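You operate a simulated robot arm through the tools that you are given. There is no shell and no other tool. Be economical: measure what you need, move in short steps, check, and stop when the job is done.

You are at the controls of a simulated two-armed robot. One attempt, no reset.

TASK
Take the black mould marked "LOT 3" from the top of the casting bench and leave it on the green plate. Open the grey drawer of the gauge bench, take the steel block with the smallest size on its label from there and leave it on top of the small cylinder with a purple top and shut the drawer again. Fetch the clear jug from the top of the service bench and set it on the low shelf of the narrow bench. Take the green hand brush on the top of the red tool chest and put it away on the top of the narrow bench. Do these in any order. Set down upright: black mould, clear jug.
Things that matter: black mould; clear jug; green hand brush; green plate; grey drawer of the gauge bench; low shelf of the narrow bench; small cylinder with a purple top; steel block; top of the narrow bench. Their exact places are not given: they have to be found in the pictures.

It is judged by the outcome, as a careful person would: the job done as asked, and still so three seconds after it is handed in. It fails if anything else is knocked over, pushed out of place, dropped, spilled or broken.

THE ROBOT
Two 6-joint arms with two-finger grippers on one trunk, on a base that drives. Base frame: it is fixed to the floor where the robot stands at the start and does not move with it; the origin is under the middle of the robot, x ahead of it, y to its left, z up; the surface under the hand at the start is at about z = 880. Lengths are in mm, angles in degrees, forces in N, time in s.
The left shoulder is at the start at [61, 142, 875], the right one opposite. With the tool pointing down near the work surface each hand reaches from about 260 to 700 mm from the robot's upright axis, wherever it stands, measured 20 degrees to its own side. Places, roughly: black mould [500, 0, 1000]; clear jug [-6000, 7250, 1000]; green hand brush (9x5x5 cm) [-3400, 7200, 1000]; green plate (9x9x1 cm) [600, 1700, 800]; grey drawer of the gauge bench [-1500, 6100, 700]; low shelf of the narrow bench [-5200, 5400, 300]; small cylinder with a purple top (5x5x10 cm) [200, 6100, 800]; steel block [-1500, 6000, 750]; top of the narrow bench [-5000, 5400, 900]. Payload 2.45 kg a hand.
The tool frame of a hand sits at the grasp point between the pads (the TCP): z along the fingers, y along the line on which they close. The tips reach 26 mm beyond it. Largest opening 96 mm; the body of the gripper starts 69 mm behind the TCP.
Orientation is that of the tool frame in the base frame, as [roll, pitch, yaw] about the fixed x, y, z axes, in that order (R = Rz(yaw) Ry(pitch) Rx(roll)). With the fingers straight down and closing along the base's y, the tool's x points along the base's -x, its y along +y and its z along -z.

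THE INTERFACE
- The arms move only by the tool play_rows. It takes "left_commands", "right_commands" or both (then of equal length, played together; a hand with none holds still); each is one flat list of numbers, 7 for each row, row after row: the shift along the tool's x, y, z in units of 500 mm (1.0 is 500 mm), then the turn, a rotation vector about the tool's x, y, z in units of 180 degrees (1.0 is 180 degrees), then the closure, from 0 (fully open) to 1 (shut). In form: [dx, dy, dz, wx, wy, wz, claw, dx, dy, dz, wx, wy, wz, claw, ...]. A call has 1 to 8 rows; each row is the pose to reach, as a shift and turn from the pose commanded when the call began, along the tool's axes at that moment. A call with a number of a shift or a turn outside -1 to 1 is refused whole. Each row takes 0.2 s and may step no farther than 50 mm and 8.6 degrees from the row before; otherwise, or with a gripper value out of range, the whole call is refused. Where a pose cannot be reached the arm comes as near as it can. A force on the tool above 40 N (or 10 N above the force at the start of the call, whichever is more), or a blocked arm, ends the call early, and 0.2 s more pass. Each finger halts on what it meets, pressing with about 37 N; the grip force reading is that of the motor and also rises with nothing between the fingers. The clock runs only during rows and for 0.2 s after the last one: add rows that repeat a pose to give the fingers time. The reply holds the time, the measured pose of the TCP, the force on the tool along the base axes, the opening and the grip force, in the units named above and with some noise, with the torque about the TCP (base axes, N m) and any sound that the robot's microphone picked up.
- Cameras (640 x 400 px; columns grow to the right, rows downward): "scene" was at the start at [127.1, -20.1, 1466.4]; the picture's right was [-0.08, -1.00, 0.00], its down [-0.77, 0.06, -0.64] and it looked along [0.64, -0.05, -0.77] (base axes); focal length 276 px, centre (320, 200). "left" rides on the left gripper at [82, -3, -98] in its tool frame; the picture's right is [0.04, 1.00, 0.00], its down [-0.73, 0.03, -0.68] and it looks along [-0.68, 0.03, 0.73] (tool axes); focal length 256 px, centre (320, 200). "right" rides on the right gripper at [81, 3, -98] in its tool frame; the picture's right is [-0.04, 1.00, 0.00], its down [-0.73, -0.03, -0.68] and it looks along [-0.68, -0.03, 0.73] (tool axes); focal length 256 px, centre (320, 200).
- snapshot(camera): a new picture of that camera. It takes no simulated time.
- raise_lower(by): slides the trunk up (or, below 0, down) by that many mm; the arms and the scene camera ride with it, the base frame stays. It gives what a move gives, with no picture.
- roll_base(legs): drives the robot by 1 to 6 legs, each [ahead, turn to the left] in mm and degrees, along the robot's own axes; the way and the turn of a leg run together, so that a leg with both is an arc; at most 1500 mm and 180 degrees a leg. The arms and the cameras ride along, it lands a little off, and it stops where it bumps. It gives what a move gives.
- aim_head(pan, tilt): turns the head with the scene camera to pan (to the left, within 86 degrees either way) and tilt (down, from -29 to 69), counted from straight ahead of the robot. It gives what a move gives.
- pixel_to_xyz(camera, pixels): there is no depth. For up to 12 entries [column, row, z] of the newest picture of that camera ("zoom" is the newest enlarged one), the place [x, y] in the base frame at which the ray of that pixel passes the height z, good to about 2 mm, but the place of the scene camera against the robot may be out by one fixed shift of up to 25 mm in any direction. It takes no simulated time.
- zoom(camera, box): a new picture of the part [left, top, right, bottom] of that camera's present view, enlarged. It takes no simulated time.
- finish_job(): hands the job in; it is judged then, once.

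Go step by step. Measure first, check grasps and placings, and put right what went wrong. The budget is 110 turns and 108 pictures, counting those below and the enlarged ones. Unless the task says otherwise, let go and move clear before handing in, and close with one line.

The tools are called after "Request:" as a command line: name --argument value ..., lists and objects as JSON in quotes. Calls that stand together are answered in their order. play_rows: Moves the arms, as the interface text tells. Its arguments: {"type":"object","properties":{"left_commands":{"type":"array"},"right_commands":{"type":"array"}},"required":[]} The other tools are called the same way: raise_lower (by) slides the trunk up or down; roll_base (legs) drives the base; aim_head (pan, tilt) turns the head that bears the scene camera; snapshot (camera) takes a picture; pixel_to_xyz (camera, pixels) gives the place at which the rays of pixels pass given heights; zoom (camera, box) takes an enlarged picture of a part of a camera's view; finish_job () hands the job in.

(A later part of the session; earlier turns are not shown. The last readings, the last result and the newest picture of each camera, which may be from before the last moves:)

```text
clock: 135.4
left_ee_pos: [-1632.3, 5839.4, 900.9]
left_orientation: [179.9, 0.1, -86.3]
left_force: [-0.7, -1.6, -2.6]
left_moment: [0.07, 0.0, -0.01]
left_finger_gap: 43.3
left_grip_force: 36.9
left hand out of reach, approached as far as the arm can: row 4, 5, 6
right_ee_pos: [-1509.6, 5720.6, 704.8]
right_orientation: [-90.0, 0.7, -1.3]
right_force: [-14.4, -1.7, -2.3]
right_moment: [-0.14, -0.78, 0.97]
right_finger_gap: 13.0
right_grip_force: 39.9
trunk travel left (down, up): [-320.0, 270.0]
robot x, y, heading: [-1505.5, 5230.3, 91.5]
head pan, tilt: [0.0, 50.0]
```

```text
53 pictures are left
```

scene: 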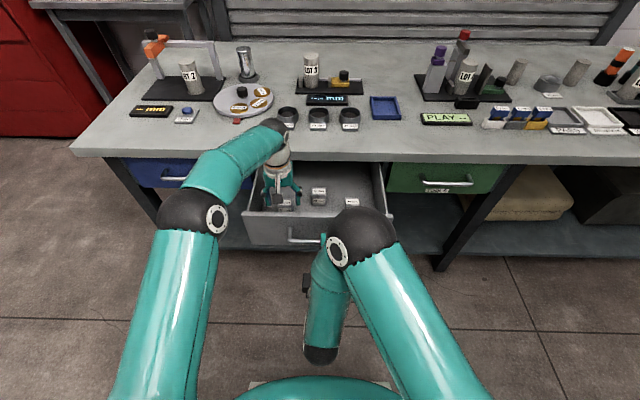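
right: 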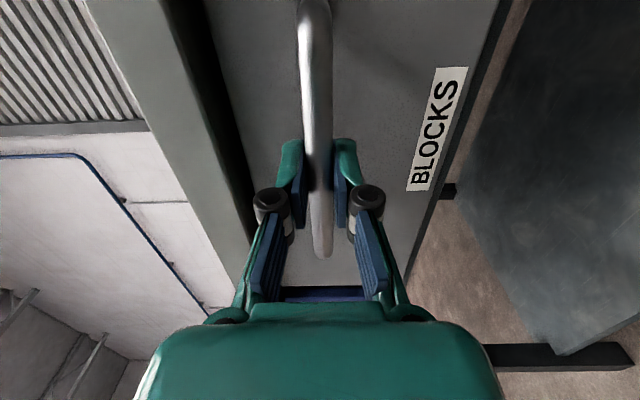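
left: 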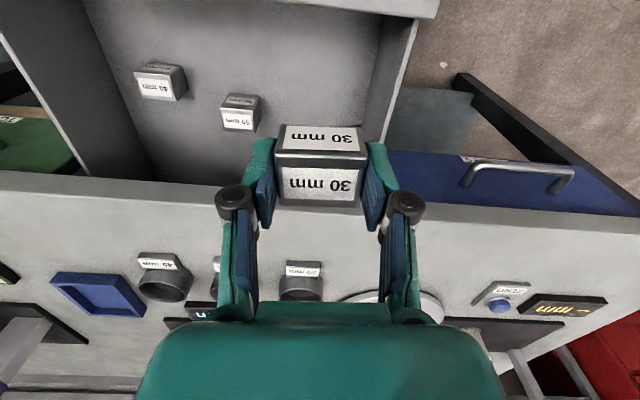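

The 30 mm block is held; 40 and 50 remain in the drawer. I draw the left hand back, drive 90 mm forward and push the drawer shut with the right arm.

Request:
play_rows --left_commands '[0.09, 0, 0, 0, 0, 0, 1, 0.18, 0, 0, 0, 0, 0, 1, 0.27, 0, 0, 0, 0, 0, 1, 0.34, 0, 0, 0, 0, 0, 1]'

Request:
roll_base --legs '[[90, 0]]'

Request:
play_rows --right_commands '[-0.006, 0, 0.04, 0, 0, 0, 1, -0.012, 0, 0.08, 0, 0, 0, 1, -0.018, 0, 0.12, 0, 0, 0, 1, -0.024, 0, 0.16, 0, 0, 0, 1, -0.028, 0, 0.2, 0, 0, 0, 1, -0.03, 0, 0.22, 0, 0, 0, 1]'

Request:
snapshot --camera "scene"

```text
clock: 136.4
left_ee_pos: [-1604.3, 5837.0, 907.5]
left_orientation: [-179.8, 0.6, -86.2]
left_force: [-0.1, -0.4, -3.4]
left_moment: [-0.01, 0.01, -0.04]
left_finger_gap: 43.6
left_grip_force: 37.2
left hand out of reach, approached as far as the arm can: row 1, 2, 3, 4
right_ee_pos: [-1509.3, 5723.7, 704.4]
right_orientation: [-89.9, 0.8, -1.3]
right_force: [-15.1, 0.1, 2.4]
right_moment: [0.03, -0.85, 0.27]
right_finger_gap: 13.2
right_grip_force: 39.6
trunk travel left (down, up): [-320.0, 270.0]
robot x, y, heading: [-1505.8, 5232.0, 91.9]
head pan, tilt: [0.0, 50.0]
```

```text
clock: 137.5
left_ee_pos: [-1605.5, 5927.3, 906.5]
left_orientation: [-179.9, 0.6, -86.3]
left_force: [0.3, -0.1, -3.5]
left_moment: [0.01, 0.02, 0.0]
left_finger_gap: 43.6
left_grip_force: 36.8
right_ee_pos: [-1509.2, 5815.3, 704.9]
right_orientation: [-89.8, 0.8, -1.6]
right_force: [4.6, 0.6, 4.3]
right_moment: [0.27, -0.87, -0.48]
right_finger_gap: 13.3
right_grip_force: 40.2
trunk travel left (down, up): [-320.0, 270.0]
robot x, y, heading: [-1511.3, 5324.8, 91.6]
head pan, tilt: [0.0, 50.0]
```

```text
clock: 138.9
left_ee_pos: [-1604.3, 5927.9, 907.6]
left_orientation: [179.9, 0.5, -86.3]
left_force: [0.9, 0.6, -3.7]
left_moment: [0.01, -0.01, -0.01]
left_finger_gap: 43.3
left_grip_force: 36.5
right_ee_pos: [-1516.3, 5926.6, 704.4]
right_orientation: [-90.0, 0.9, -2.3]
right_force: [30.0, 2.8, -1.8]
right_moment: [0.01, -0.86, -0.59]
right_finger_gap: 13.1
right_grip_force: 40.1
trunk travel left (down, up): [-320.0, 270.0]
robot x, y, heading: [-1507.2, 5322.0, 91.6]
head pan, tilt: [0.0, 50.0]
```

```text
52 pictures are left
```

scene: 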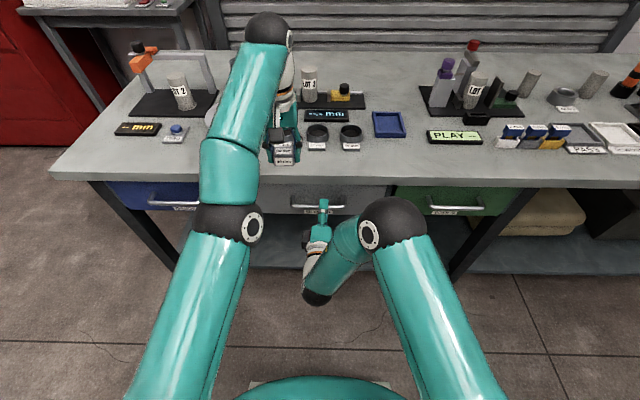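

The drawer looks nearly shut (hand at y 5926.6 versus 5930 at first). I push a few mm more until it resists.

Request:
play_rows --right_commands '[0.014, 0, 0.005, 0, 0, 0, 1, 0.02, 0, 0.012, 0, 0, 0, 1, 0.02, 0, 0.02, 0, 0, 0, 1]'

Request:
snapshot --camera "right"

```text
clock: 139.7
left_ee_pos: [-1607.3, 5927.2, 908.9]
left_orientation: [-180.0, 0.6, -86.3]
left_force: [0.6, 0.4, -3.1]
left_moment: [-0.01, 0.01, 0.01]
left_finger_gap: 43.3
left_grip_force: 37.0
right_ee_pos: [-1515.6, 5931.8, 704.7]
right_orientation: [-90.0, 0.6, -0.9]
right_force: [-16.8, -24.5, -4.3]
right_moment: [-0.05, -1.0, 0.3]
right_finger_gap: 13.4
right_grip_force: 40.6
trunk travel left (down, up): [-320.0, 270.0]
robot x, y, heading: [-1508.5, 5326.0, 91.8]
head pan, tilt: [0.0, 50.0]
```

```text
51 pictures are left
```

right: 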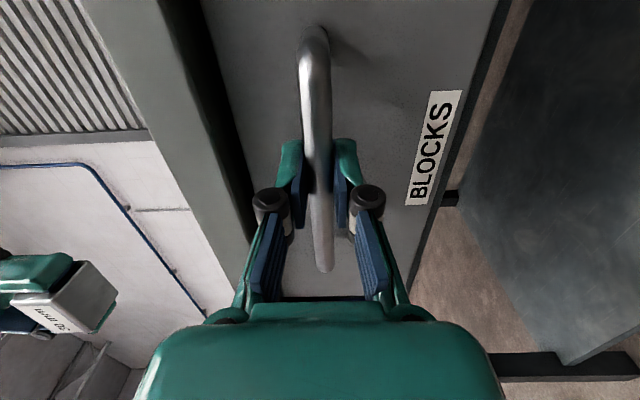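

Pushing gives -24.5 N against the stop, so the drawer is shut. I open and retract the right hand.

Request:
play_rows --right_commands '[0.01, 0, -0.006, 0, 0, 0, 0.5, 0.01, 0, -0.006, 0, 0, 0, 0.45, 0.01, 0, -0.006, 0, 0, 0, 0.45, 0.01, 0, -0.07, 0, 0, 0, 0.45, 0.05, 0, -0.15, 0, 0, 0, 0.45, 0.12, 0, -0.2, 0, 0, 0, 0.45, 0.2, 0, -0.22, 0, 0, 0, 0.45, 0.28, 0, -0.22, 0, 0, 0, 0.45]'

Request:
zoom --camera "scene" --box '[200, 80, 440, 240]'

```text
clock: 141.5
left_ee_pos: [-1607.0, 5927.2, 908.3]
left_orientation: [179.9, 0.6, -86.3]
left_force: [-0.4, -0.1, -3.6]
left_moment: [0.01, 0.01, 0.02]
left_finger_gap: 43.3
left_grip_force: 37.7
right_ee_pos: [-1402.1, 5832.3, 720.1]
right_orientation: [-90.2, 0.8, -2.2]
right_force: [0.5, -1.0, 0.9]
right_moment: [-0.02, -0.02, 0.0]
right_finger_gap: 52.7
right_grip_force: 0.1
right hand out of reach, approached as far as the arm can: row 7, 8
trunk travel left (down, up): [-320.0, 270.0]
robot x, y, heading: [-1510.7, 5329.1, 91.6]
head pan, tilt: [0.0, 50.0]
```

```text
2.50 times, centred on (320, 160) of scene
```

zoom: 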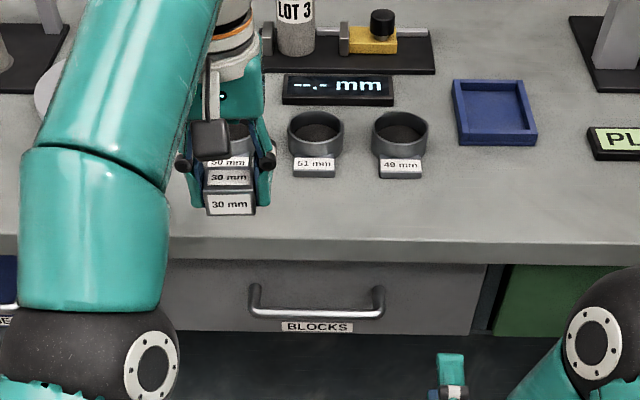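

The drawer is shut and nothing on the bench is disturbed. I raise the trunk and draw the left hand in.

Request:
raise_lower --by 180

Request:
play_rows --left_commands '[0.07, 0, 0, 0, 0, 0, 1, 0.15, 0, 0, 0, 0, 0, 1, 0.23, 0, 0, 0, 0, 0, 1, 0.31, 0.02, 0, 0, 0, 0, 1, 0.38, 0.05, 0, 0, 0, 0, 1]'

Request:
snapshot --camera "scene"

```text
clock: 143.5
left_ee_pos: [-1606.3, 5928.3, 1087.2]
left_orientation: [179.9, 0.5, -86.3]
left_force: [-0.5, -0.2, -3.3]
left_moment: [0.0, 0.01, 0.0]
left_finger_gap: 43.4
left_grip_force: 37.6
right_ee_pos: [-1402.9, 5832.1, 899.4]
right_orientation: [-90.4, 0.7, -2.2]
right_force: [-0.4, 0.0, 0.7]
right_moment: [-0.01, 0.02, 0.03]
right_finger_gap: 52.8
right_grip_force: 0.1
trunk travel left (down, up): [-500.0, 90.0]
robot x, y, heading: [-1505.8, 5330.4, 91.7]
head pan, tilt: [0.0, 50.0]
```

```text
clock: 144.7
left_ee_pos: [-1621.3, 5733.3, 1088.1]
left_orientation: [-179.7, 0.8, -86.2]
left_force: [-0.6, -1.6, -3.1]
left_moment: [0.11, -0.01, -0.01]
left_finger_gap: 43.4
left_grip_force: 36.7
left hand out of reach, approached as far as the arm can: row 1, 2
right_ee_pos: [-1401.9, 5829.4, 901.7]
right_orientation: [-90.1, 0.8, -2.2]
right_force: [-1.0, -0.3, 0.0]
right_moment: [-0.06, 0.02, -0.07]
right_finger_gap: 52.9
right_grip_force: 0.1
trunk travel left (down, up): [-500.0, 90.0]
robot x, y, heading: [-1510.3, 5329.3, 91.7]
head pan, tilt: [0.0, 50.0]
```

```text
49 pictures are left
```

scene: 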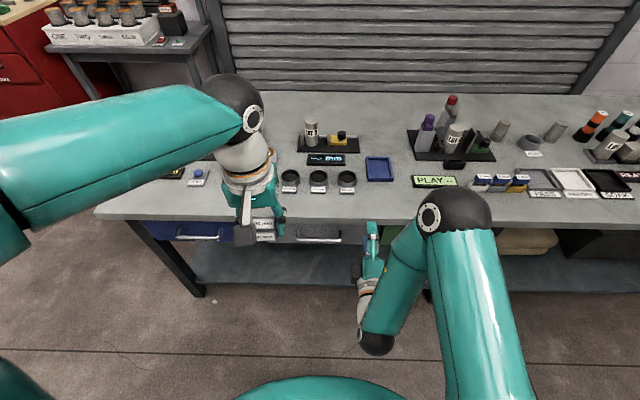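

The left hand is drawn in with the block. I turn left to 180° and then reverse along the bench to the cylinder.

Request:
roll_base --legs '[[0, 18], [0, 18], [0, 18], [0, 18], [0, 16]]'

```text
clock: 148.2
left_ee_pos: [-1895.8, 5504.6, 1087.6]
left_orientation: [-179.9, 0.4, -35.9]
left_force: [0.3, -0.2, -3.5]
left_moment: [0.02, -0.03, 0.02]
left_finger_gap: 43.5
left_grip_force: 36.9
right_ee_pos: [-1829.7, 5733.7, 900.9]
right_orientation: [-90.2, 0.6, 48.0]
right_force: [0.0, -0.6, 0.4]
right_moment: [-0.02, 0.01, -0.01]
right_finger_gap: 52.6
right_grip_force: 0.0
trunk travel left (down, up): [-500.0, 90.0]
robot x, y, heading: [-1489.1, 5353.0, 143.0]
head pan, tilt: [0.0, 50.0]
stopped in leg 3: the robot was blocked; the commanded pose is now the measured one
```

Request:
roll_base --legs '[[0, 13], [0, 12], [0, 12]]'

Request:
aim_head --pan 0 --tilt 10

Request:
snapshot --camera "scene"

```text
clock: 151.2
left_ee_pos: [-1906.5, 5232.0, 1086.9]
left_orientation: [-179.9, 0.3, 0.7]
left_force: [0.4, 0.7, -2.9]
left_moment: [0.01, 0.01, 0.0]
left_finger_gap: 43.4
left_grip_force: 36.8
right_ee_pos: [-1988.7, 5455.4, 900.6]
right_orientation: [-90.3, 0.7, 84.7]
right_force: [0.3, -0.3, 1.0]
right_moment: [0.01, -0.01, -0.02]
right_finger_gap: 52.8
right_grip_force: 0.0
trunk travel left (down, up): [-500.0, 90.0]
robot x, y, heading: [-1486.6, 5382.7, 179.5]
head pan, tilt: [0.0, 50.0]
```

```text
clock: 152.3
left_ee_pos: [-1906.3, 5233.0, 1087.3]
left_orientation: [-179.9, 0.4, 0.6]
left_force: [0.1, 0.1, -4.0]
left_moment: [-0.01, 0.0, -0.03]
left_finger_gap: 43.6
left_grip_force: 37.3
right_ee_pos: [-1989.6, 5455.1, 901.3]
right_orientation: [-90.3, 0.6, 84.7]
right_force: [0.2, 0.2, -0.6]
right_moment: [0.02, 0.03, 0.03]
right_finger_gap: 52.7
right_grip_force: 0.0
trunk travel left (down, up): [-500.0, 90.0]
robot x, y, heading: [-1490.1, 5382.7, 179.3]
head pan, tilt: [0.0, 10.0]
```

```text
48 pictures are left
```

scene: 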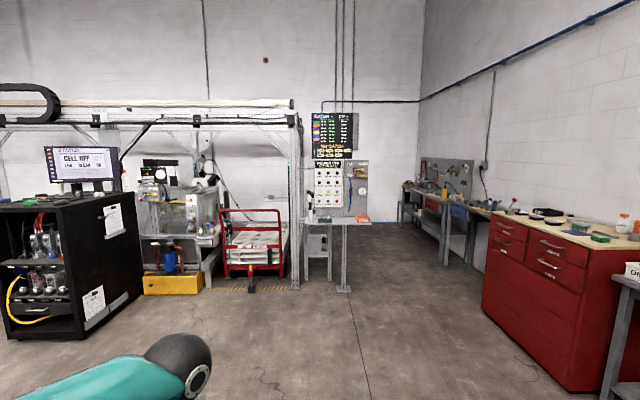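

The chest and further benches show ahead for later. Now I reverse 1530 mm and turn right toward the cylinder.

Request:
roll_base --legs '[[-765, 0], [-765, 0], [0, -15], [0, -15], [0, -15]]'

Request:
roll_base --legs '[[0, -15], [0, -15], [0, -14]]'

Request:
aim_head --pan -5 --tilt 45

Request:
snapshot --camera "scene"

```text
clock: 163.1
left_ee_pos: [-368.1, 5561.4, 1087.4]
left_orientation: [-179.8, 0.4, -44.2]
left_force: [0.7, -0.4, -3.1]
left_moment: [-0.01, -0.02, 0.0]
left_finger_gap: 43.6
left_grip_force: 36.9
right_ee_pos: [-271.5, 5777.9, 901.6]
right_orientation: [-90.3, 0.6, 39.9]
right_force: [-0.3, 0.8, 0.3]
right_moment: [0.0, -0.04, 0.02]
right_finger_gap: 52.7
right_grip_force: 0.0
trunk travel left (down, up): [-500.0, 90.0]
robot x, y, heading: [8.3, 5354.0, 134.9]
head pan, tilt: [0.0, 10.0]
```

```text
clock: 166.4
left_ee_pos: [-125.8, 5767.4, 1087.7]
left_orientation: [180.0, 0.3, -87.0]
left_force: [-0.4, -0.5, -2.8]
left_moment: [-0.03, 0.0, 0.0]
left_finger_gap: 43.3
left_grip_force: 37.0
right_ee_pos: [92.6, 5861.2, 902.7]
right_orientation: [-90.5, 0.7, -3.1]
right_force: [-0.7, 0.2, -0.2]
right_moment: [0.02, -0.02, 0.04]
right_finger_gap: 52.7
right_grip_force: 0.0
trunk travel left (down, up): [-500.0, 90.0]
robot x, y, heading: [-24.2, 5354.3, 91.3]
head pan, tilt: [0.0, 10.0]
stopped in leg 3: the robot was blocked; the commanded pose is now the measured one
```

```text
clock: 167.4
left_ee_pos: [-125.6, 5767.0, 1087.1]
left_orientation: [179.9, 0.4, -87.1]
left_force: [0.3, -0.3, -2.8]
left_moment: [0.0, -0.03, 0.01]
left_finger_gap: 43.5
left_grip_force: 36.7
right_ee_pos: [92.0, 5860.7, 901.4]
right_orientation: [-90.3, 0.7, -3.1]
right_force: [-0.5, -0.3, 0.4]
right_moment: [-0.01, 0.01, 0.03]
right_finger_gap: 53.0
right_grip_force: 0.0
trunk travel left (down, up): [-500.0, 90.0]
robot x, y, heading: [-18.3, 5354.4, 91.3]
head pan, tilt: [-5.0, 45.0]
```

```text
47 pictures are left
```

scene: 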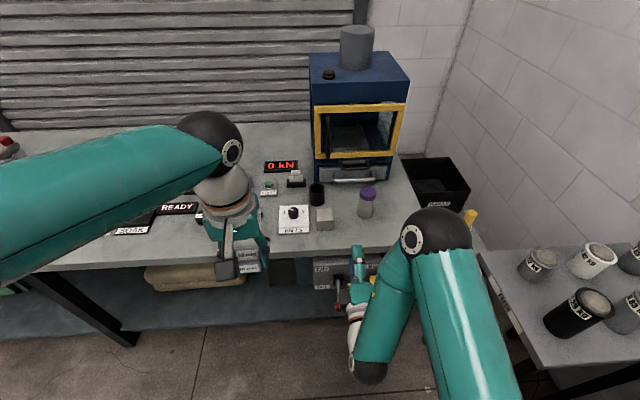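

The cylinder is at (366,200), ahead to the right. I move the right hand up and outward first, then turn right to 80° and go forward.

Request:
play_rows --right_commands '[0.05, -0.06, 0, 0, 0, 0, 0.45, 0.1, -0.12, 0, 0, 0, 0, 0.45, 0.16, -0.18, 0, 0, 0, 0, 0.45, 0.22, -0.24, 0, 0, 0, 0, 0.45, 0.28, -0.3, 0, 0, 0, 0, 0.45]'

Request:
roll_base --legs '[[0, -11.3]]'

Request:
snapshot --camera "scene"

```text
clock: 168.7
left_ee_pos: [-126.4, 5764.3, 1088.5]
left_orientation: [-179.9, 0.5, -87.0]
left_force: [0.7, -0.8, -2.4]
left_moment: [0.02, 0.02, -0.03]
left_finger_gap: 43.5
left_grip_force: 36.8
right_ee_pos: [171.3, 5877.9, 1090.5]
right_orientation: [-91.1, 0.7, -4.7]
right_force: [-0.4, -0.8, -0.5]
right_moment: [0.04, 0.0, 0.01]
right_finger_gap: 52.6
right_grip_force: 0.0
right hand out of reach, approached as far as the arm can: row 1, 2, 3, 4, 5
trunk travel left (down, up): [-500.0, 90.0]
robot x, y, heading: [-22.3, 5355.1, 91.4]
head pan, tilt: [-5.0, 45.0]
```

```text
clock: 169.8
left_ee_pos: [-43.5, 5778.5, 1088.3]
left_orientation: [180.0, 0.4, -98.3]
left_force: [0.1, -0.3, -2.4]
left_moment: [0.01, -0.02, 0.03]
left_finger_gap: 43.4
left_grip_force: 37.1
right_ee_pos: [266.8, 5830.7, 1091.8]
right_orientation: [-91.3, 0.8, -16.5]
right_force: [0.7, -0.5, 0.1]
right_moment: [0.02, 0.0, 0.0]
right_finger_gap: 52.6
right_grip_force: 0.1
trunk travel left (down, up): [-500.0, 90.0]
robot x, y, heading: [-28.9, 5357.9, 80.0]
head pan, tilt: [-5.0, 45.0]
```

```text
46 pictures are left
```

scene: 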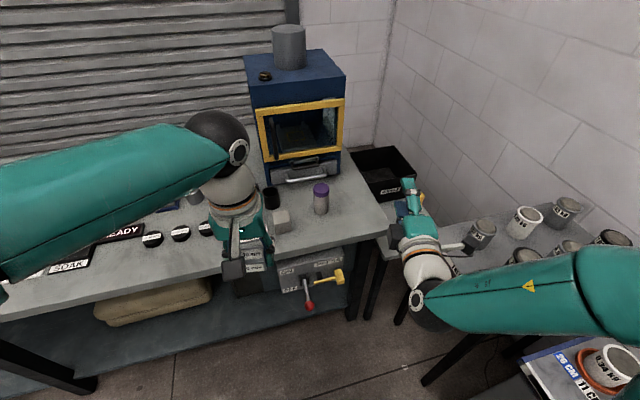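

The right hand is clear to the side. I drive 170 mm forward and look with the left hand's camera.

Request:
roll_base --legs '[[170, 0]]'

Request:
snapshot --camera "left"

Request:
snapshot --camera "scene"

```text
clock: 171.3
left_ee_pos: [-14.8, 5947.0, 1087.6]
left_orientation: [-180.0, 0.3, -98.1]
left_force: [0.0, 0.3, -3.4]
left_moment: [-0.07, 0.02, 0.02]
left_finger_gap: 43.5
left_grip_force: 37.1
right_ee_pos: [294.9, 5998.8, 1091.6]
right_orientation: [-91.5, 0.7, -16.6]
right_force: [0.0, 0.3, -0.7]
right_moment: [0.02, 0.0, 0.02]
right_finger_gap: 52.8
right_grip_force: 0.1
trunk travel left (down, up): [-500.0, 90.0]
robot x, y, heading: [-3.0, 5524.3, 80.2]
head pan, tilt: [-5.0, 45.0]
```

```text
45 pictures are left
```

left: 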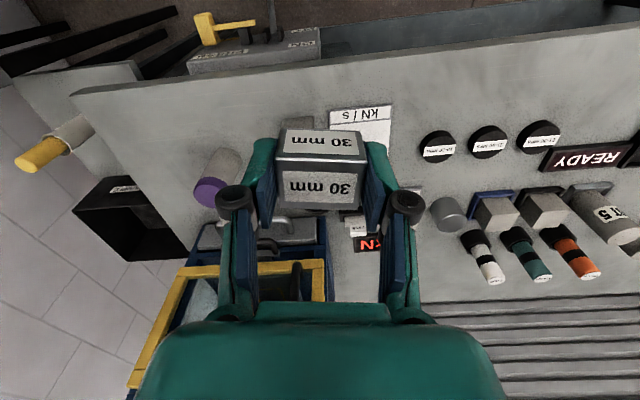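

```text
44 pictures are left
```

scene: 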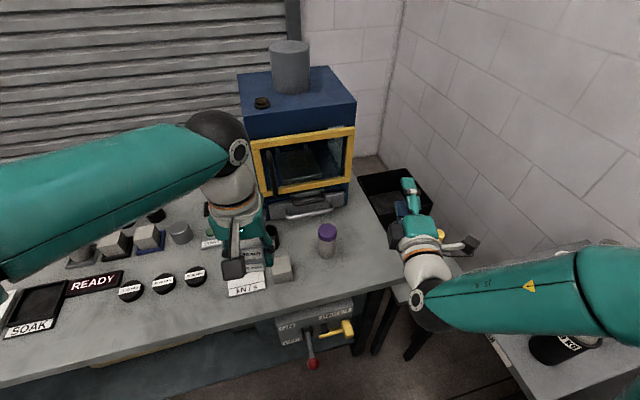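

The purple cap shows at (207,190) left and (327,229) scene. I enlarge and compute.

Request:
zoom --camera "left" --box '[160, 120, 280, 220]'

Request:
pixel_to_xyz --camera "left" --pixels '[[207, 192, 870], [207, 192, 890], [207, 192, 910], [222, 155, 800]]'

Request:
pixel_to_xyz --camera "scene" --pixels '[[327, 229, 870], [327, 229, 890], [327, 229, 910], [327, 257, 800], [327, 229, 900]]'

```text
4.00 times, centred on (220, 170) of left
```

zoom: 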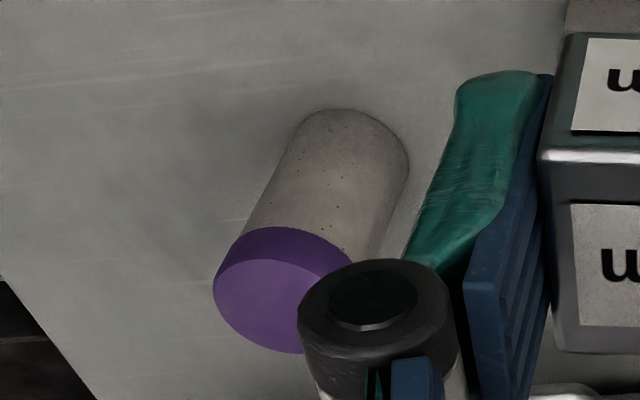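

```text
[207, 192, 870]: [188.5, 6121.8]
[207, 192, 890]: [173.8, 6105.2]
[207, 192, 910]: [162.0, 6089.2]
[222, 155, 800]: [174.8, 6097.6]
```

```text
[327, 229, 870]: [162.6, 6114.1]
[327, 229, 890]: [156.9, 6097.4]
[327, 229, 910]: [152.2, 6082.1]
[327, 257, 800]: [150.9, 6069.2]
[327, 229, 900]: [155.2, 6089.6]
```

Request:
pixel_to_xyz --camera "left" --pixels '[[211, 196.5, 890], [211, 196.5, 900], [211, 196.5, 910], [225, 159.5, 800], [225, 159.5, 810]]'

```text
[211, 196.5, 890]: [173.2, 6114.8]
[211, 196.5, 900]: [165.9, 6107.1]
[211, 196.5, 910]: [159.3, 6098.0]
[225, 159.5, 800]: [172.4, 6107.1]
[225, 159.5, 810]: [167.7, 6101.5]
```

The cylinder comes out at about [169,6107] with its top near z 896. I check the oven's front for clearance.

Request:
pixel_to_xyz --camera "scene" --pixels '[[350, 205, 800], [272, 222, 800], [305, 210, 840], [356, 110, 1150], [282, 268, 850]]'

Request:
play_rows --left_commands '[-0.06, -0.055, 0.03, 0, 0, 0, 1, -0.12, -0.11, 0.06, 0, 0, 0, 1, -0.18, -0.165, 0.09, 0, 0, 0, 1, -0.22, -0.21, 0.13, 0, 0, 0, 1, -0.26, -0.25, 0.15, 0, 0, 0, 1]'

Request:
snapshot --camera "left"

Request:
snapshot --camera "scene"

```text
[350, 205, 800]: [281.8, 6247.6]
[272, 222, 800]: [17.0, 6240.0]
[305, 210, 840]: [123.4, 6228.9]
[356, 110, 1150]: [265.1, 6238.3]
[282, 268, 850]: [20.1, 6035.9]
```

```text
clock: 172.5
left_ee_pos: [128.5, 6057.6, 1015.1]
left_orientation: [180.0, 0.5, -98.2]
left_force: [0.6, -0.9, -2.3]
left_moment: [-0.04, 0.01, 0.0]
left_finger_gap: 43.6
left_grip_force: 37.3
right_ee_pos: [295.7, 5998.3, 1091.3]
right_orientation: [-91.5, 0.7, -16.6]
right_force: [0.3, 0.0, -0.4]
right_moment: [0.0, 0.01, 0.01]
right_finger_gap: 52.8
right_grip_force: 0.0
trunk travel left (down, up): [-500.0, 90.0]
robot x, y, heading: [-3.2, 5521.2, 80.4]
head pan, tilt: [-5.0, 45.0]
```

```text
42 pictures are left
```

left: 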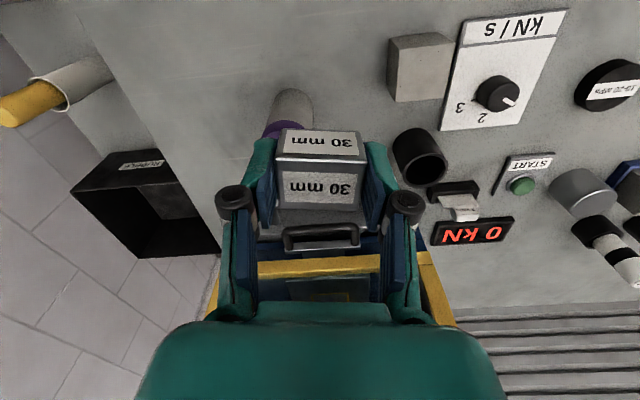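

```text
41 pictures are left
```

scene: 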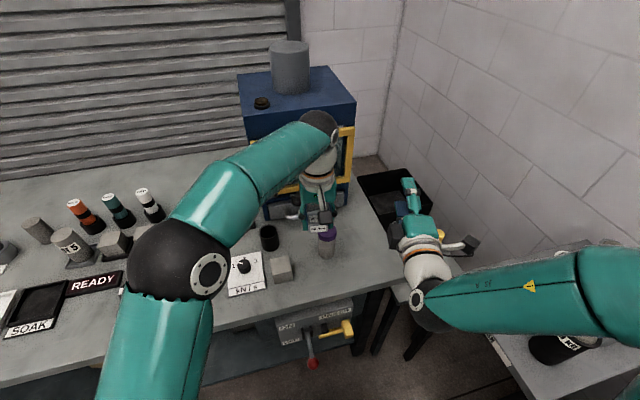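

Request:
pixel_to_xyz --camera "left" --pixels '[[293, 90, 800], [271, 108, 800], [314, 108, 800], [264, 132, 890]]'

Request:
zoom --camera "left" --box '[230, 70, 390, 170]'

```text
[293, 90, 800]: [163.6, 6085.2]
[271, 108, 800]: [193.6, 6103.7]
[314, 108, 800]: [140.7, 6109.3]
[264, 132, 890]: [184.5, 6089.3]
```

```text
4.00 times, centred on (310, 120) of left
```

zoom: 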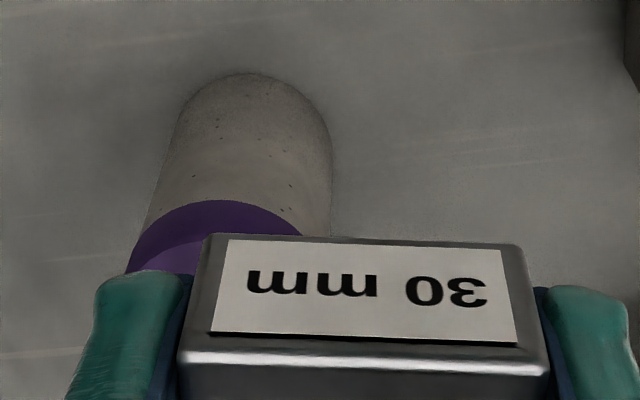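

The cylinder's base centre confirms [167,6107]. I move over it and lower to about 20 mm above the top.

Request:
play_rows --left_commands '[-0.055, -0.031, 0, 0, 0, 0, 1, -0.109, -0.062, 0, 0, 0, 0, 1, -0.109, -0.062, 0.06, 0, 0, 0, 1, -0.109, -0.062, 0.12, 0, 0, 0, 1]'

Request:
snapshot --camera "left"

Request:
zoom --camera "scene" --box '[260, 160, 400, 290]'

```text
clock: 173.5
left_ee_pos: [165.3, 6106.9, 954.9]
left_orientation: [-179.9, 0.3, -98.2]
left_force: [-0.1, -0.5, -2.8]
left_moment: [0.01, -0.01, -0.02]
left_finger_gap: 43.1
left_grip_force: 37.0
left hand out of reach, approached as far as the arm can: row 2, 3
right_ee_pos: [295.0, 5998.1, 1091.0]
right_orientation: [-91.4, 0.7, -16.6]
right_force: [0.6, 0.4, 0.0]
right_moment: [0.0, 0.02, 0.0]
right_finger_gap: 52.6
right_grip_force: 0.1
trunk travel left (down, up): [-500.0, 90.0]
robot x, y, heading: [-0.9, 5521.9, 80.2]
head pan, tilt: [-5.0, 45.0]
```

```text
39 pictures are left
```

left: 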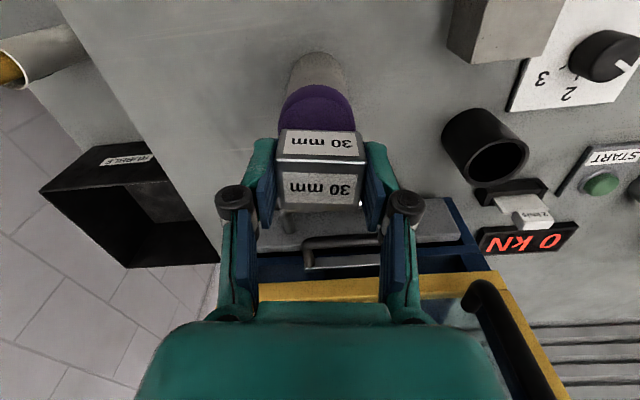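

```text
3.08 times, centred on (330, 225) of scene
```

zoom: 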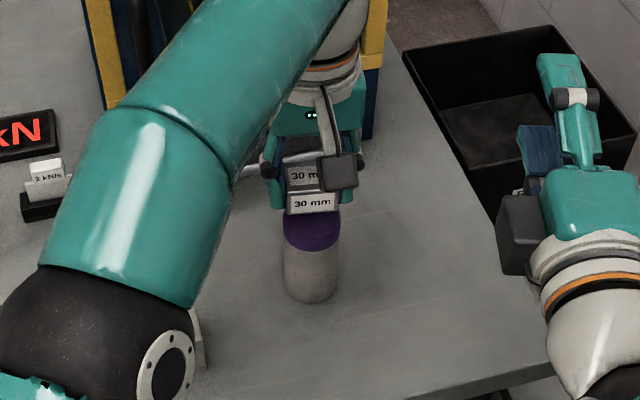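

Laterally it lines up (cap 280–356, block 275–368). I check the fore-aft position of the cap's front edge.

Request:
zoom --camera "left" --box '[240, 40, 400, 140]'

Request:
pixel_to_xyz --camera "left" --pixels '[[318, 85, 896], [318, 95, 896], [318, 100, 896], [318, 105, 896], [280, 120, 896], [356, 120, 896]]'

```text
4.00 times, centred on (320, 90) of left
```

zoom: 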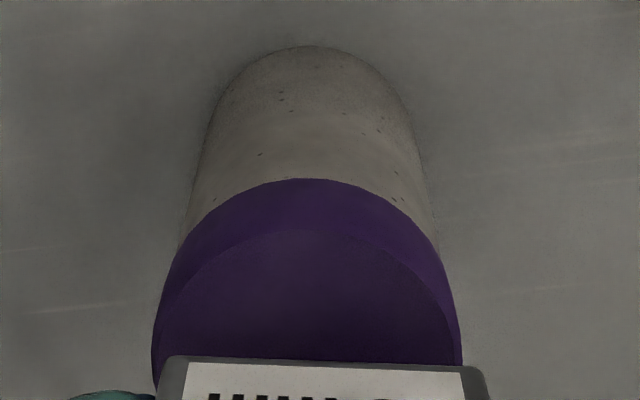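

```text
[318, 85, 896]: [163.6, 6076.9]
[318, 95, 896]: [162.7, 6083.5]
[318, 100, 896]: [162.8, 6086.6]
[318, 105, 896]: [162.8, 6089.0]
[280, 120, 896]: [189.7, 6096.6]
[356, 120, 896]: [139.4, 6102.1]
```

The cap's centre is at [164.5,6110], top 896, so the block is centred. I lower in small steps to contact.

Request:
play_rows --left_commands '[-0.004, 0, 0.016, 0, 0, 0, 1, -0.004, 0, 0.03, 0, 0, 0, 1, -0.004, 0, 0.038, 0, 0, 0, 1, -0.004, 0, 0.044, 0, 0, 0, 1]'

```text
clock: 174.5
left_ee_pos: [166.2, 6108.1, 933.6]
left_orientation: [179.9, 0.4, -98.2]
left_force: [0.3, 0.8, -2.9]
left_moment: [0.05, 0.01, 0.02]
left_finger_gap: 43.4
left_grip_force: 37.2
right_ee_pos: [296.3, 5998.2, 1092.1]
right_orientation: [-91.4, 0.6, -16.6]
right_force: [0.1, 1.1, -0.2]
right_moment: [0.01, 0.03, -0.01]
right_finger_gap: 52.9
right_grip_force: 0.1
trunk travel left (down, up): [-500.0, 90.0]
robot x, y, heading: [-0.8, 5520.1, 80.3]
head pan, tilt: [-5.0, 45.0]
```

Request:
play_rows --left_commands '[0, 0, 0.004, 0, 0, 0, 1, 0, 0, 0.008, 0, 0, 0, 1, 0, 0, 0.011, 0, 0, 0, 1]'

Request:
zoom --camera "left" --box '[240, 60, 400, 220]'

```text
clock: 175.3
left_ee_pos: [166.0, 6108.1, 930.8]
left_orientation: [-179.9, 0.7, -98.2]
left_force: [0.8, 0.0, 9.6]
left_moment: [-0.1, -0.13, -0.03]
left_finger_gap: 43.8
left_grip_force: 37.4
right_ee_pos: [294.7, 5995.3, 1092.3]
right_orientation: [-91.4, 0.7, -16.6]
right_force: [-1.0, 0.5, -0.3]
right_moment: [0.02, -0.03, -0.04]
right_finger_gap: 52.6
right_grip_force: 0.0
trunk travel left (down, up): [-500.0, 90.0]
robot x, y, heading: [-5.0, 5521.3, 80.1]
head pan, tilt: [-5.0, 45.0]
```

```text
2.50 times, centred on (320, 140) of left
```

zoom: 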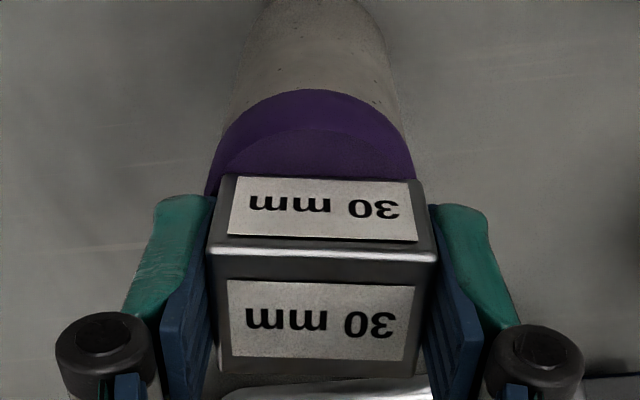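

Contact at TCP z 930.8. I check the block's fore-aft extent against the cap before letting go.

Request:
pixel_to_xyz --camera "left" --pixels '[[320, 131, 896], [320, 159, 926], [320, 208, 926], [320, 112, 896]]'

```text
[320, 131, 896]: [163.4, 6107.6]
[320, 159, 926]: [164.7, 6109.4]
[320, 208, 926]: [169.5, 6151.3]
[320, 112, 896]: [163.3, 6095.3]
```

The block reaches from y 6108 to about 6148, so its centre is about 17 mm beyond the cap's centre. I lift a little, shift 17 mm back and set it down again.

Request:
play_rows --left_commands '[0, 0, -0.012, 0, 0, 0, 1, 0.017, 0, -0.012, 0, 0, 0, 1, 0.035, 0, -0.012, 0, 0, 0, 1, 0.035, 0, -0.004, 0, 0, 0, 1, 0.035, 0, 0.0, 0, 0, 0, 1]'

Request:
zoom --camera "left" --box '[240, 60, 400, 220]'

```text
clock: 176.5
left_ee_pos: [163.7, 6091.6, 929.7]
left_orientation: [-179.9, 0.7, -98.2]
left_force: [0.5, -1.0, 9.8]
left_moment: [0.04, -0.14, -0.04]
left_finger_gap: 43.6
left_grip_force: 37.1
right_ee_pos: [295.6, 5996.5, 1092.7]
right_orientation: [-91.4, 0.6, -16.6]
right_force: [0.6, -0.8, 0.2]
right_moment: [0.02, 0.02, 0.03]
right_finger_gap: 52.7
right_grip_force: 0.0
trunk travel left (down, up): [-500.0, 90.0]
robot x, y, heading: [-1.9, 5522.7, 80.2]
head pan, tilt: [-5.0, 45.0]
```

```text
2.50 times, centred on (320, 140) of left
```

zoom: 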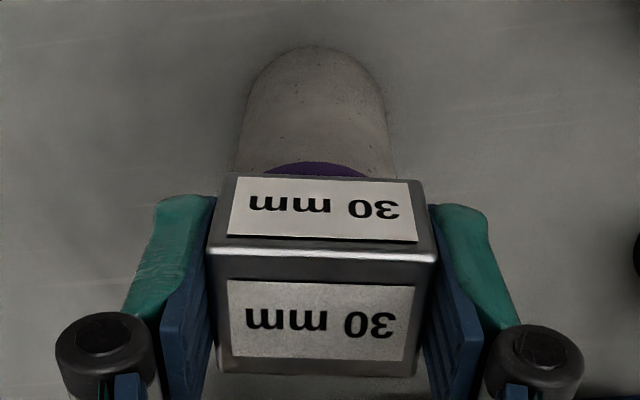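

Now the block's front is about 5 mm inside the cap's front edge, so it is centred. I release and rise.

Request:
play_rows --left_commands '[0, 0, -0.002, 0, 0, 0, 0.45, 0, 0, -0.002, 0, 0, 0, 0.3, 0, 0, -0.002, 0, 0, 0, 0.25, 0, 0, -0.05, 0, 0, 0, 0.25, 0, 0, -0.13, 0, 0, 0, 0.25, 0.06, 0, -0.2, 0, 0, 0, 0.25, 0.13, 0, -0.25, 0, 0, 0, 0.25, 0.21, 0, -0.28, 0, 0, 0, 0.25]'

Request:
zoom --camera "scene" --box '[240, 160, 420, 290]'

Request:
snapshot --camera "left"

```text
clock: 178.3
left_ee_pos: [146.6, 5984.9, 1068.9]
left_orientation: [179.9, 0.5, -98.1]
left_force: [0.4, -0.2, 0.4]
left_moment: [0.02, -0.04, 0.0]
left_finger_gap: 72.0
left_grip_force: 0.1
right_ee_pos: [295.4, 5996.5, 1093.1]
right_orientation: [-91.3, 0.7, -16.6]
right_force: [-1.0, 0.1, -0.7]
right_moment: [0.0, 0.0, 0.01]
right_finger_gap: 53.0
right_grip_force: 0.0
trunk travel left (down, up): [-500.0, 90.0]
robot x, y, heading: [-3.1, 5521.2, 80.0]
head pan, tilt: [-5.0, 45.0]
```

```text
3.08 times, centred on (330, 225) of scene
```

zoom: 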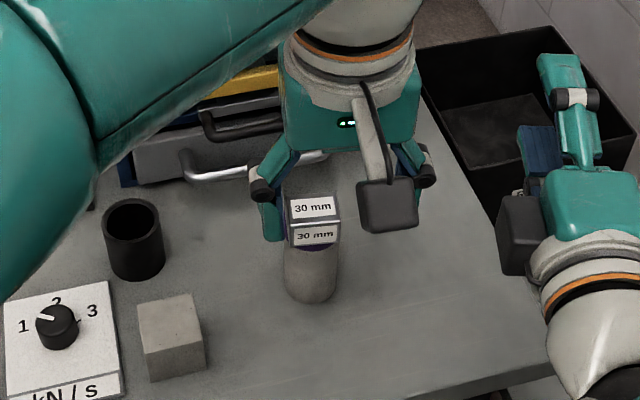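

```text
33 pictures are left
```

left: 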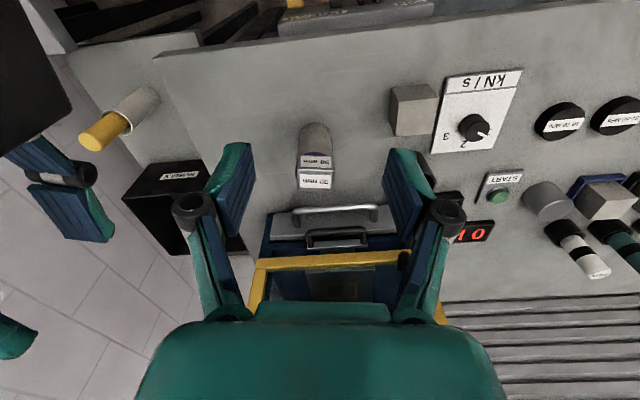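

The 30 mm block rests squarely on the purple top. Next is the chest: I back off and turn left toward -x.

Request:
roll_base --legs '[[-170, 0], [0, 17], [0, 17], [0, 17], [0, 16], [0, 16]]'

Request:
roll_base --legs '[[0, 16]]'

```text
clock: 183.2
left_ee_pos: [-298.9, 5760.9, 1069.7]
left_orientation: [-179.9, 0.4, -47.3]
left_force: [-0.1, -0.2, 0.1]
left_moment: [0.06, -0.04, -0.01]
left_finger_gap: 72.0
left_grip_force: 0.0
right_ee_pos: [-213.8, 5884.0, 1093.4]
right_orientation: [-91.4, 0.5, 34.5]
right_force: [-0.4, -1.0, 0.1]
right_moment: [-0.01, -0.03, -0.01]
right_finger_gap: 52.7
right_grip_force: 0.1
trunk travel left (down, up): [-500.0, 90.0]
robot x, y, heading: [-3.0, 5375.4, 131.5]
head pan, tilt: [-5.0, 45.0]
stopped in leg 4: the robot was blocked; the commanded pose is now the measured one
```

```text
clock: 184.6
left_ee_pos: [-393.2, 5665.6, 1069.9]
left_orientation: [180.0, 0.4, -31.3]
left_force: [-0.7, 0.5, -0.5]
left_moment: [0.02, 0.01, 0.0]
left_finger_gap: 72.1
left_grip_force: 0.1
right_ee_pos: [-346.5, 5806.5, 1092.1]
right_orientation: [-91.4, 0.8, 50.3]
right_force: [-0.4, -0.4, 0.0]
right_moment: [0.02, -0.01, -0.06]
right_finger_gap: 52.8
right_grip_force: 0.2
trunk travel left (down, up): [-500.0, 90.0]
robot x, y, heading: [-0.9, 5387.1, 147.6]
head pan, tilt: [-5.0, 45.0]
```

Request:
roll_base --legs '[[0, 11], [0, 11], [0, 10], [1200, 0], [1150, 0]]'

Request:
aim_head --pan -45 --tilt 20

Request:
snapshot --camera "scene"

```text
clock: 198.6
left_ee_pos: [-2830.6, 5431.0, 1067.8]
left_orientation: [180.0, 0.4, 0.5]
left_force: [0.5, 0.3, -0.6]
left_moment: [0.02, -0.04, 0.02]
left_finger_gap: 71.9
left_grip_force: 0.1
right_ee_pos: [-2863.6, 5575.6, 1093.1]
right_orientation: [-91.3, 0.7, 82.2]
right_force: [-0.4, 0.1, 0.9]
right_moment: [0.0, 0.0, 0.0]
right_finger_gap: 52.8
right_grip_force: 0.1
trunk travel left (down, up): [-500.0, 90.0]
robot x, y, heading: [-2345.4, 5405.4, 179.8]
head pan, tilt: [-5.0, 45.0]
```

```text
clock: 199.7
left_ee_pos: [-2829.2, 5431.6, 1069.0]
left_orientation: [180.0, 0.4, 0.5]
left_force: [0.0, -0.3, -0.3]
left_moment: [0.0, -0.01, -0.02]
left_finger_gap: 71.9
left_grip_force: 0.1
right_ee_pos: [-2865.9, 5575.1, 1093.9]
right_orientation: [-91.4, 0.7, 82.2]
right_force: [0.0, 0.7, -0.5]
right_moment: [-0.01, 0.04, -0.01]
right_finger_gap: 52.5
right_grip_force: 0.0
trunk travel left (down, up): [-500.0, 90.0]
robot x, y, heading: [-2348.4, 5405.7, 179.6]
head pan, tilt: [-45.0, 20.0]
```

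```text
32 pictures are left
```

scene: 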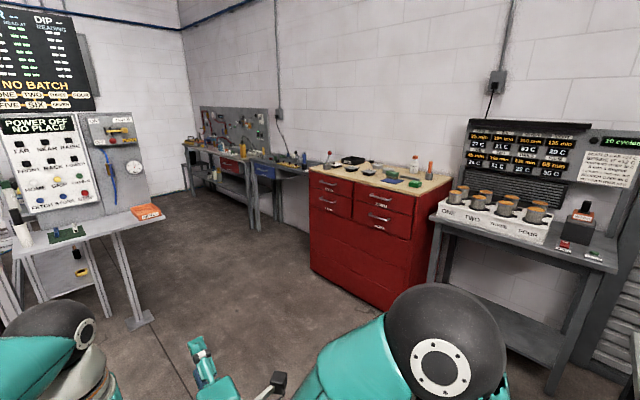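

The red chest is at (370,230) with items on top; I enlarge to find the green brush and measure positions.

Request:
zoom --camera "scene" --box '[300, 140, 460, 240]'

Request:
pixel_to_xyz --camera "scene" --pixels '[[310, 268, 0], [395, 310, 0], [309, 172, 900], [410, 197, 900], [413, 184, 920], [392, 176, 920], [142, 320, 0], [103, 312, 0], [255, 228, 0], [160, 212, 900], [20, 245, 900]]'

```text
4.00 times, centred on (380, 190) of scene
```

zoom: 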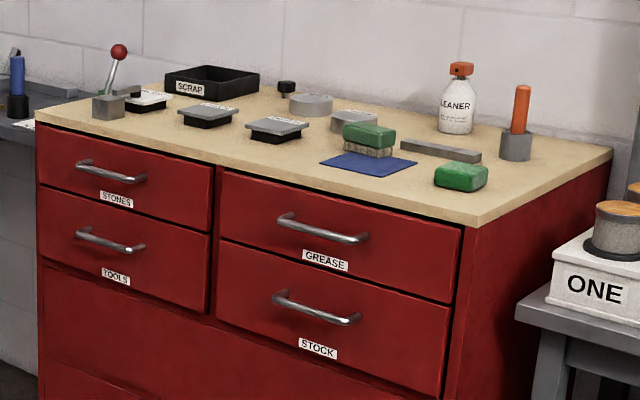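

```text
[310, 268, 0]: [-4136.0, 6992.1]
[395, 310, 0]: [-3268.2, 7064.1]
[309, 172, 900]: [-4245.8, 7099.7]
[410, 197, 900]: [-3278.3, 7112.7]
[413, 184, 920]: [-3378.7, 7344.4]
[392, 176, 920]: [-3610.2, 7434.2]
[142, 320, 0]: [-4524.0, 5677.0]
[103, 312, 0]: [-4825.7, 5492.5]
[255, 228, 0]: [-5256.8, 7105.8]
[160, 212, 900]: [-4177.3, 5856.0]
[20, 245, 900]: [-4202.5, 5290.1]
```

The green brush with grey bristles is at enlarged (370,140), on a blue mat. I drive to about x = -3400 and turn to face the chest.

Request:
roll_base --legs '[[1050, 0], [0, -15], [0, -15], [0, -15], [0, -15], [0, -15]]'

Request:
roll_base --legs '[[0, -7.5], [0, -7.5], [900, 0]]'

Request:
aim_head --pan 0 --tilt 35

Request:
snapshot --camera "scene"

```text
clock: 209.0
left_ee_pos: [-3640.2, 5833.2, 1070.2]
left_orientation: [179.9, 0.4, -56.7]
left_force: [-0.1, -0.2, 0.1]
left_moment: [-0.02, 0.02, -0.01]
left_finger_gap: 71.8
left_grip_force: 0.1
right_ee_pos: [-3536.0, 5940.4, 1093.9]
right_orientation: [-91.4, 0.8, 24.9]
right_force: [0.5, -0.1, -0.6]
right_moment: [0.03, 0.01, 0.03]
right_finger_gap: 52.8
right_grip_force: 0.0
trunk travel left (down, up): [-500.0, 90.0]
robot x, y, heading: [-3433.6, 5382.8, 121.2]
head pan, tilt: [-45.0, 20.0]
stopped in leg 5: the robot was blocked; the commanded pose is now the measured one
```

```text
clock: 215.1
left_ee_pos: [-3769.8, 6727.7, 1071.7]
left_orientation: [180.0, 0.4, -71.4]
left_force: [0.2, 0.0, -0.7]
left_moment: [-0.02, -0.01, 0.04]
left_finger_gap: 72.0
left_grip_force: 0.0
right_ee_pos: [-3642.5, 6805.1, 1094.4]
right_orientation: [-91.3, 0.7, 10.2]
right_force: [0.1, 0.4, 0.6]
right_moment: [-0.02, 0.0, -0.02]
right_finger_gap: 52.8
right_grip_force: 0.0
trunk travel left (down, up): [-500.0, 90.0]
robot x, y, heading: [-3683.5, 6244.5, 106.2]
head pan, tilt: [-45.0, 20.0]
```

```text
clock: 216.2
left_ee_pos: [-3770.2, 6728.1, 1071.1]
left_orientation: [180.0, 0.4, -71.4]
left_force: [-0.2, -0.3, 0.7]
left_moment: [-0.01, 0.02, 0.0]
left_finger_gap: 71.8
left_grip_force: 0.1
right_ee_pos: [-3641.9, 6804.8, 1094.5]
right_orientation: [-91.4, 0.8, 10.2]
right_force: [0.3, 1.1, -0.4]
right_moment: [0.0, 0.01, 0.03]
right_finger_gap: 52.8
right_grip_force: 0.2
trunk travel left (down, up): [-500.0, 90.0]
robot x, y, heading: [-3683.1, 6243.4, 106.2]
head pan, tilt: [0.0, 35.0]
```

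```text
30 pictures are left
```

scene: 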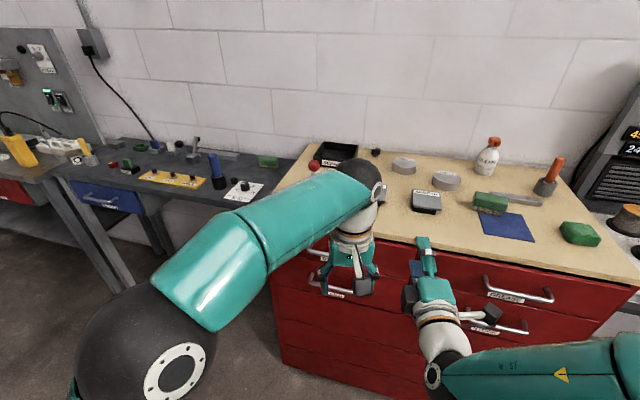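

The brush is at (491,203) here, a plain green pad at (580,233). I enlarge and locate.

Request:
zoom --camera "scene" --box '[440, 170, 620, 270]'

Request:
pixel_to_xyz --camera "scene" --pixels '[[491, 203, 950], [491, 203, 980], [580, 235, 950], [500, 262, 950], [345, 228, 950], [500, 262, 920], [268, 160, 920], [630, 285, 950]]'

```text
3.56 times, centred on (530, 220) of scene
```

zoom: 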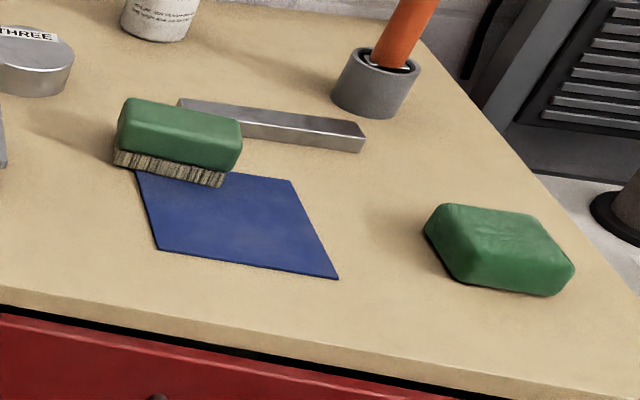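

```text
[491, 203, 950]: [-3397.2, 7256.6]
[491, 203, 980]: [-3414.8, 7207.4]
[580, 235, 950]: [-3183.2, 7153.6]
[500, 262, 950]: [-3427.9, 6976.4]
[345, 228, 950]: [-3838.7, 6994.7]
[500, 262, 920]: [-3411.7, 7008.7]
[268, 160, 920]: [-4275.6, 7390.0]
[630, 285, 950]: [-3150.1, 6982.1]
```

It is plainly the hand brush, near [-3405,7225]. I drive diagonally to stand in front of it.

Request:
roll_base --legs '[[0, -15], [0, -15], [0, -16.5], [440, 0], [0, 15], [0, 15.5]]'

Request:
snapshot --camera "left"

```text
clock: 221.9
left_ee_pos: [-3189.6, 6989.2, 1072.2]
left_orientation: [180.0, 0.5, -117.6]
left_force: [0.5, -0.4, -0.1]
left_moment: [-0.02, -0.05, -0.02]
left_finger_gap: 72.0
left_grip_force: 0.0
right_ee_pos: [-3046.1, 6952.2, 1097.5]
right_orientation: [-91.4, 0.6, -36.2]
right_force: [-0.3, -0.2, -0.1]
right_moment: [-0.03, 0.01, -0.05]
right_finger_gap: 52.9
right_grip_force: 0.0
trunk travel left (down, up): [-500.0, 90.0]
robot x, y, heading: [-3491.1, 6601.5, 57.6]
head pan, tilt: [0.0, 35.0]
stopped in leg 4: the robot was blocked; the commanded pose is now the measured one
```

```text
28 pictures are left
```

left: 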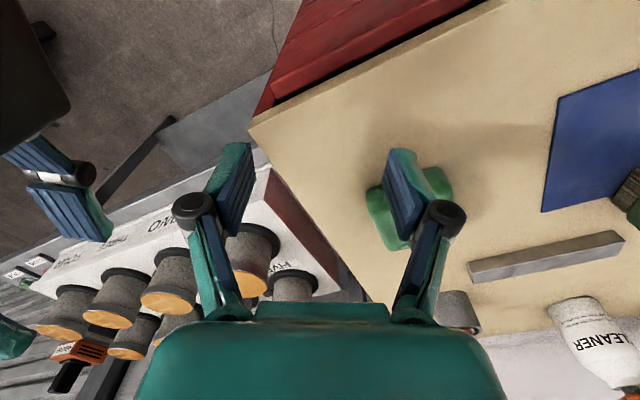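

The base stopped against or near the chest. I back off a little, turn to 80° and come up straight.

Request:
roll_base --legs '[[-60, 0], [0, 12], [0, 11], [60, 0]]'

Request:
snapshot --camera "left"

```text
clock: 225.1
left_ee_pos: [-3390.1, 7092.3, 1069.3]
left_orientation: [179.8, 0.2, -94.3]
left_force: [-0.8, 1.3, -0.7]
left_moment: [-0.11, -0.05, 0.0]
left_finger_gap: 72.0
left_grip_force: 0.1
right_ee_pos: [-3242.6, 7112.6, 1094.9]
right_orientation: [-91.7, 0.6, -12.9]
right_force: [0.1, 1.6, 0.3]
right_moment: [0.08, 0.0, -0.07]
right_finger_gap: 52.9
right_grip_force: 0.0
trunk travel left (down, up): [-500.0, 90.0]
robot x, y, heading: [-3503.6, 6612.5, 80.6]
head pan, tilt: [0.0, 35.0]
```

```text
27 pictures are left
```

left: 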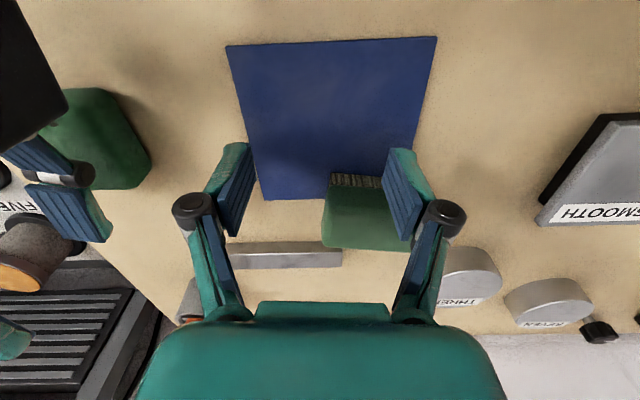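

The brush is just ahead, green top around (368,218). I compute its extents for two heights.

Request:
pixel_to_xyz --camera "left" --pixels '[[322, 245, 960], [411, 250, 960], [322, 245, 990], [411, 250, 990], [370, 220, 960], [370, 220, 980], [330, 175, 930], [227, 45, 930], [437, 38, 930], [265, 200, 930]]'

Request:
zoom --camera "scene" --box '[240, 140, 440, 290]'

```text
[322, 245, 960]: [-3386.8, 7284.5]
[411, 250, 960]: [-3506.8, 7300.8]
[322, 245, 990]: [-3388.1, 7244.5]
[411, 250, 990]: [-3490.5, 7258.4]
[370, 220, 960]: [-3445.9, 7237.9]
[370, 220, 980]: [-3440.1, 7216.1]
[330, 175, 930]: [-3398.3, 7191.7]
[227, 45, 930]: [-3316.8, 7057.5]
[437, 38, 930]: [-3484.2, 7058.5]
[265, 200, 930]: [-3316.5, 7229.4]
```

```text
2.67 times, centred on (340, 215) of scene
```

zoom: 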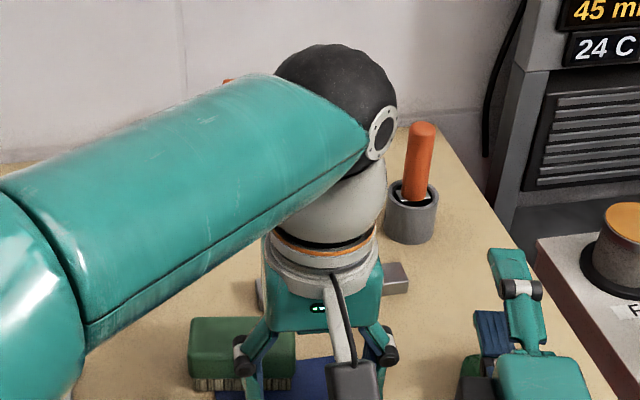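

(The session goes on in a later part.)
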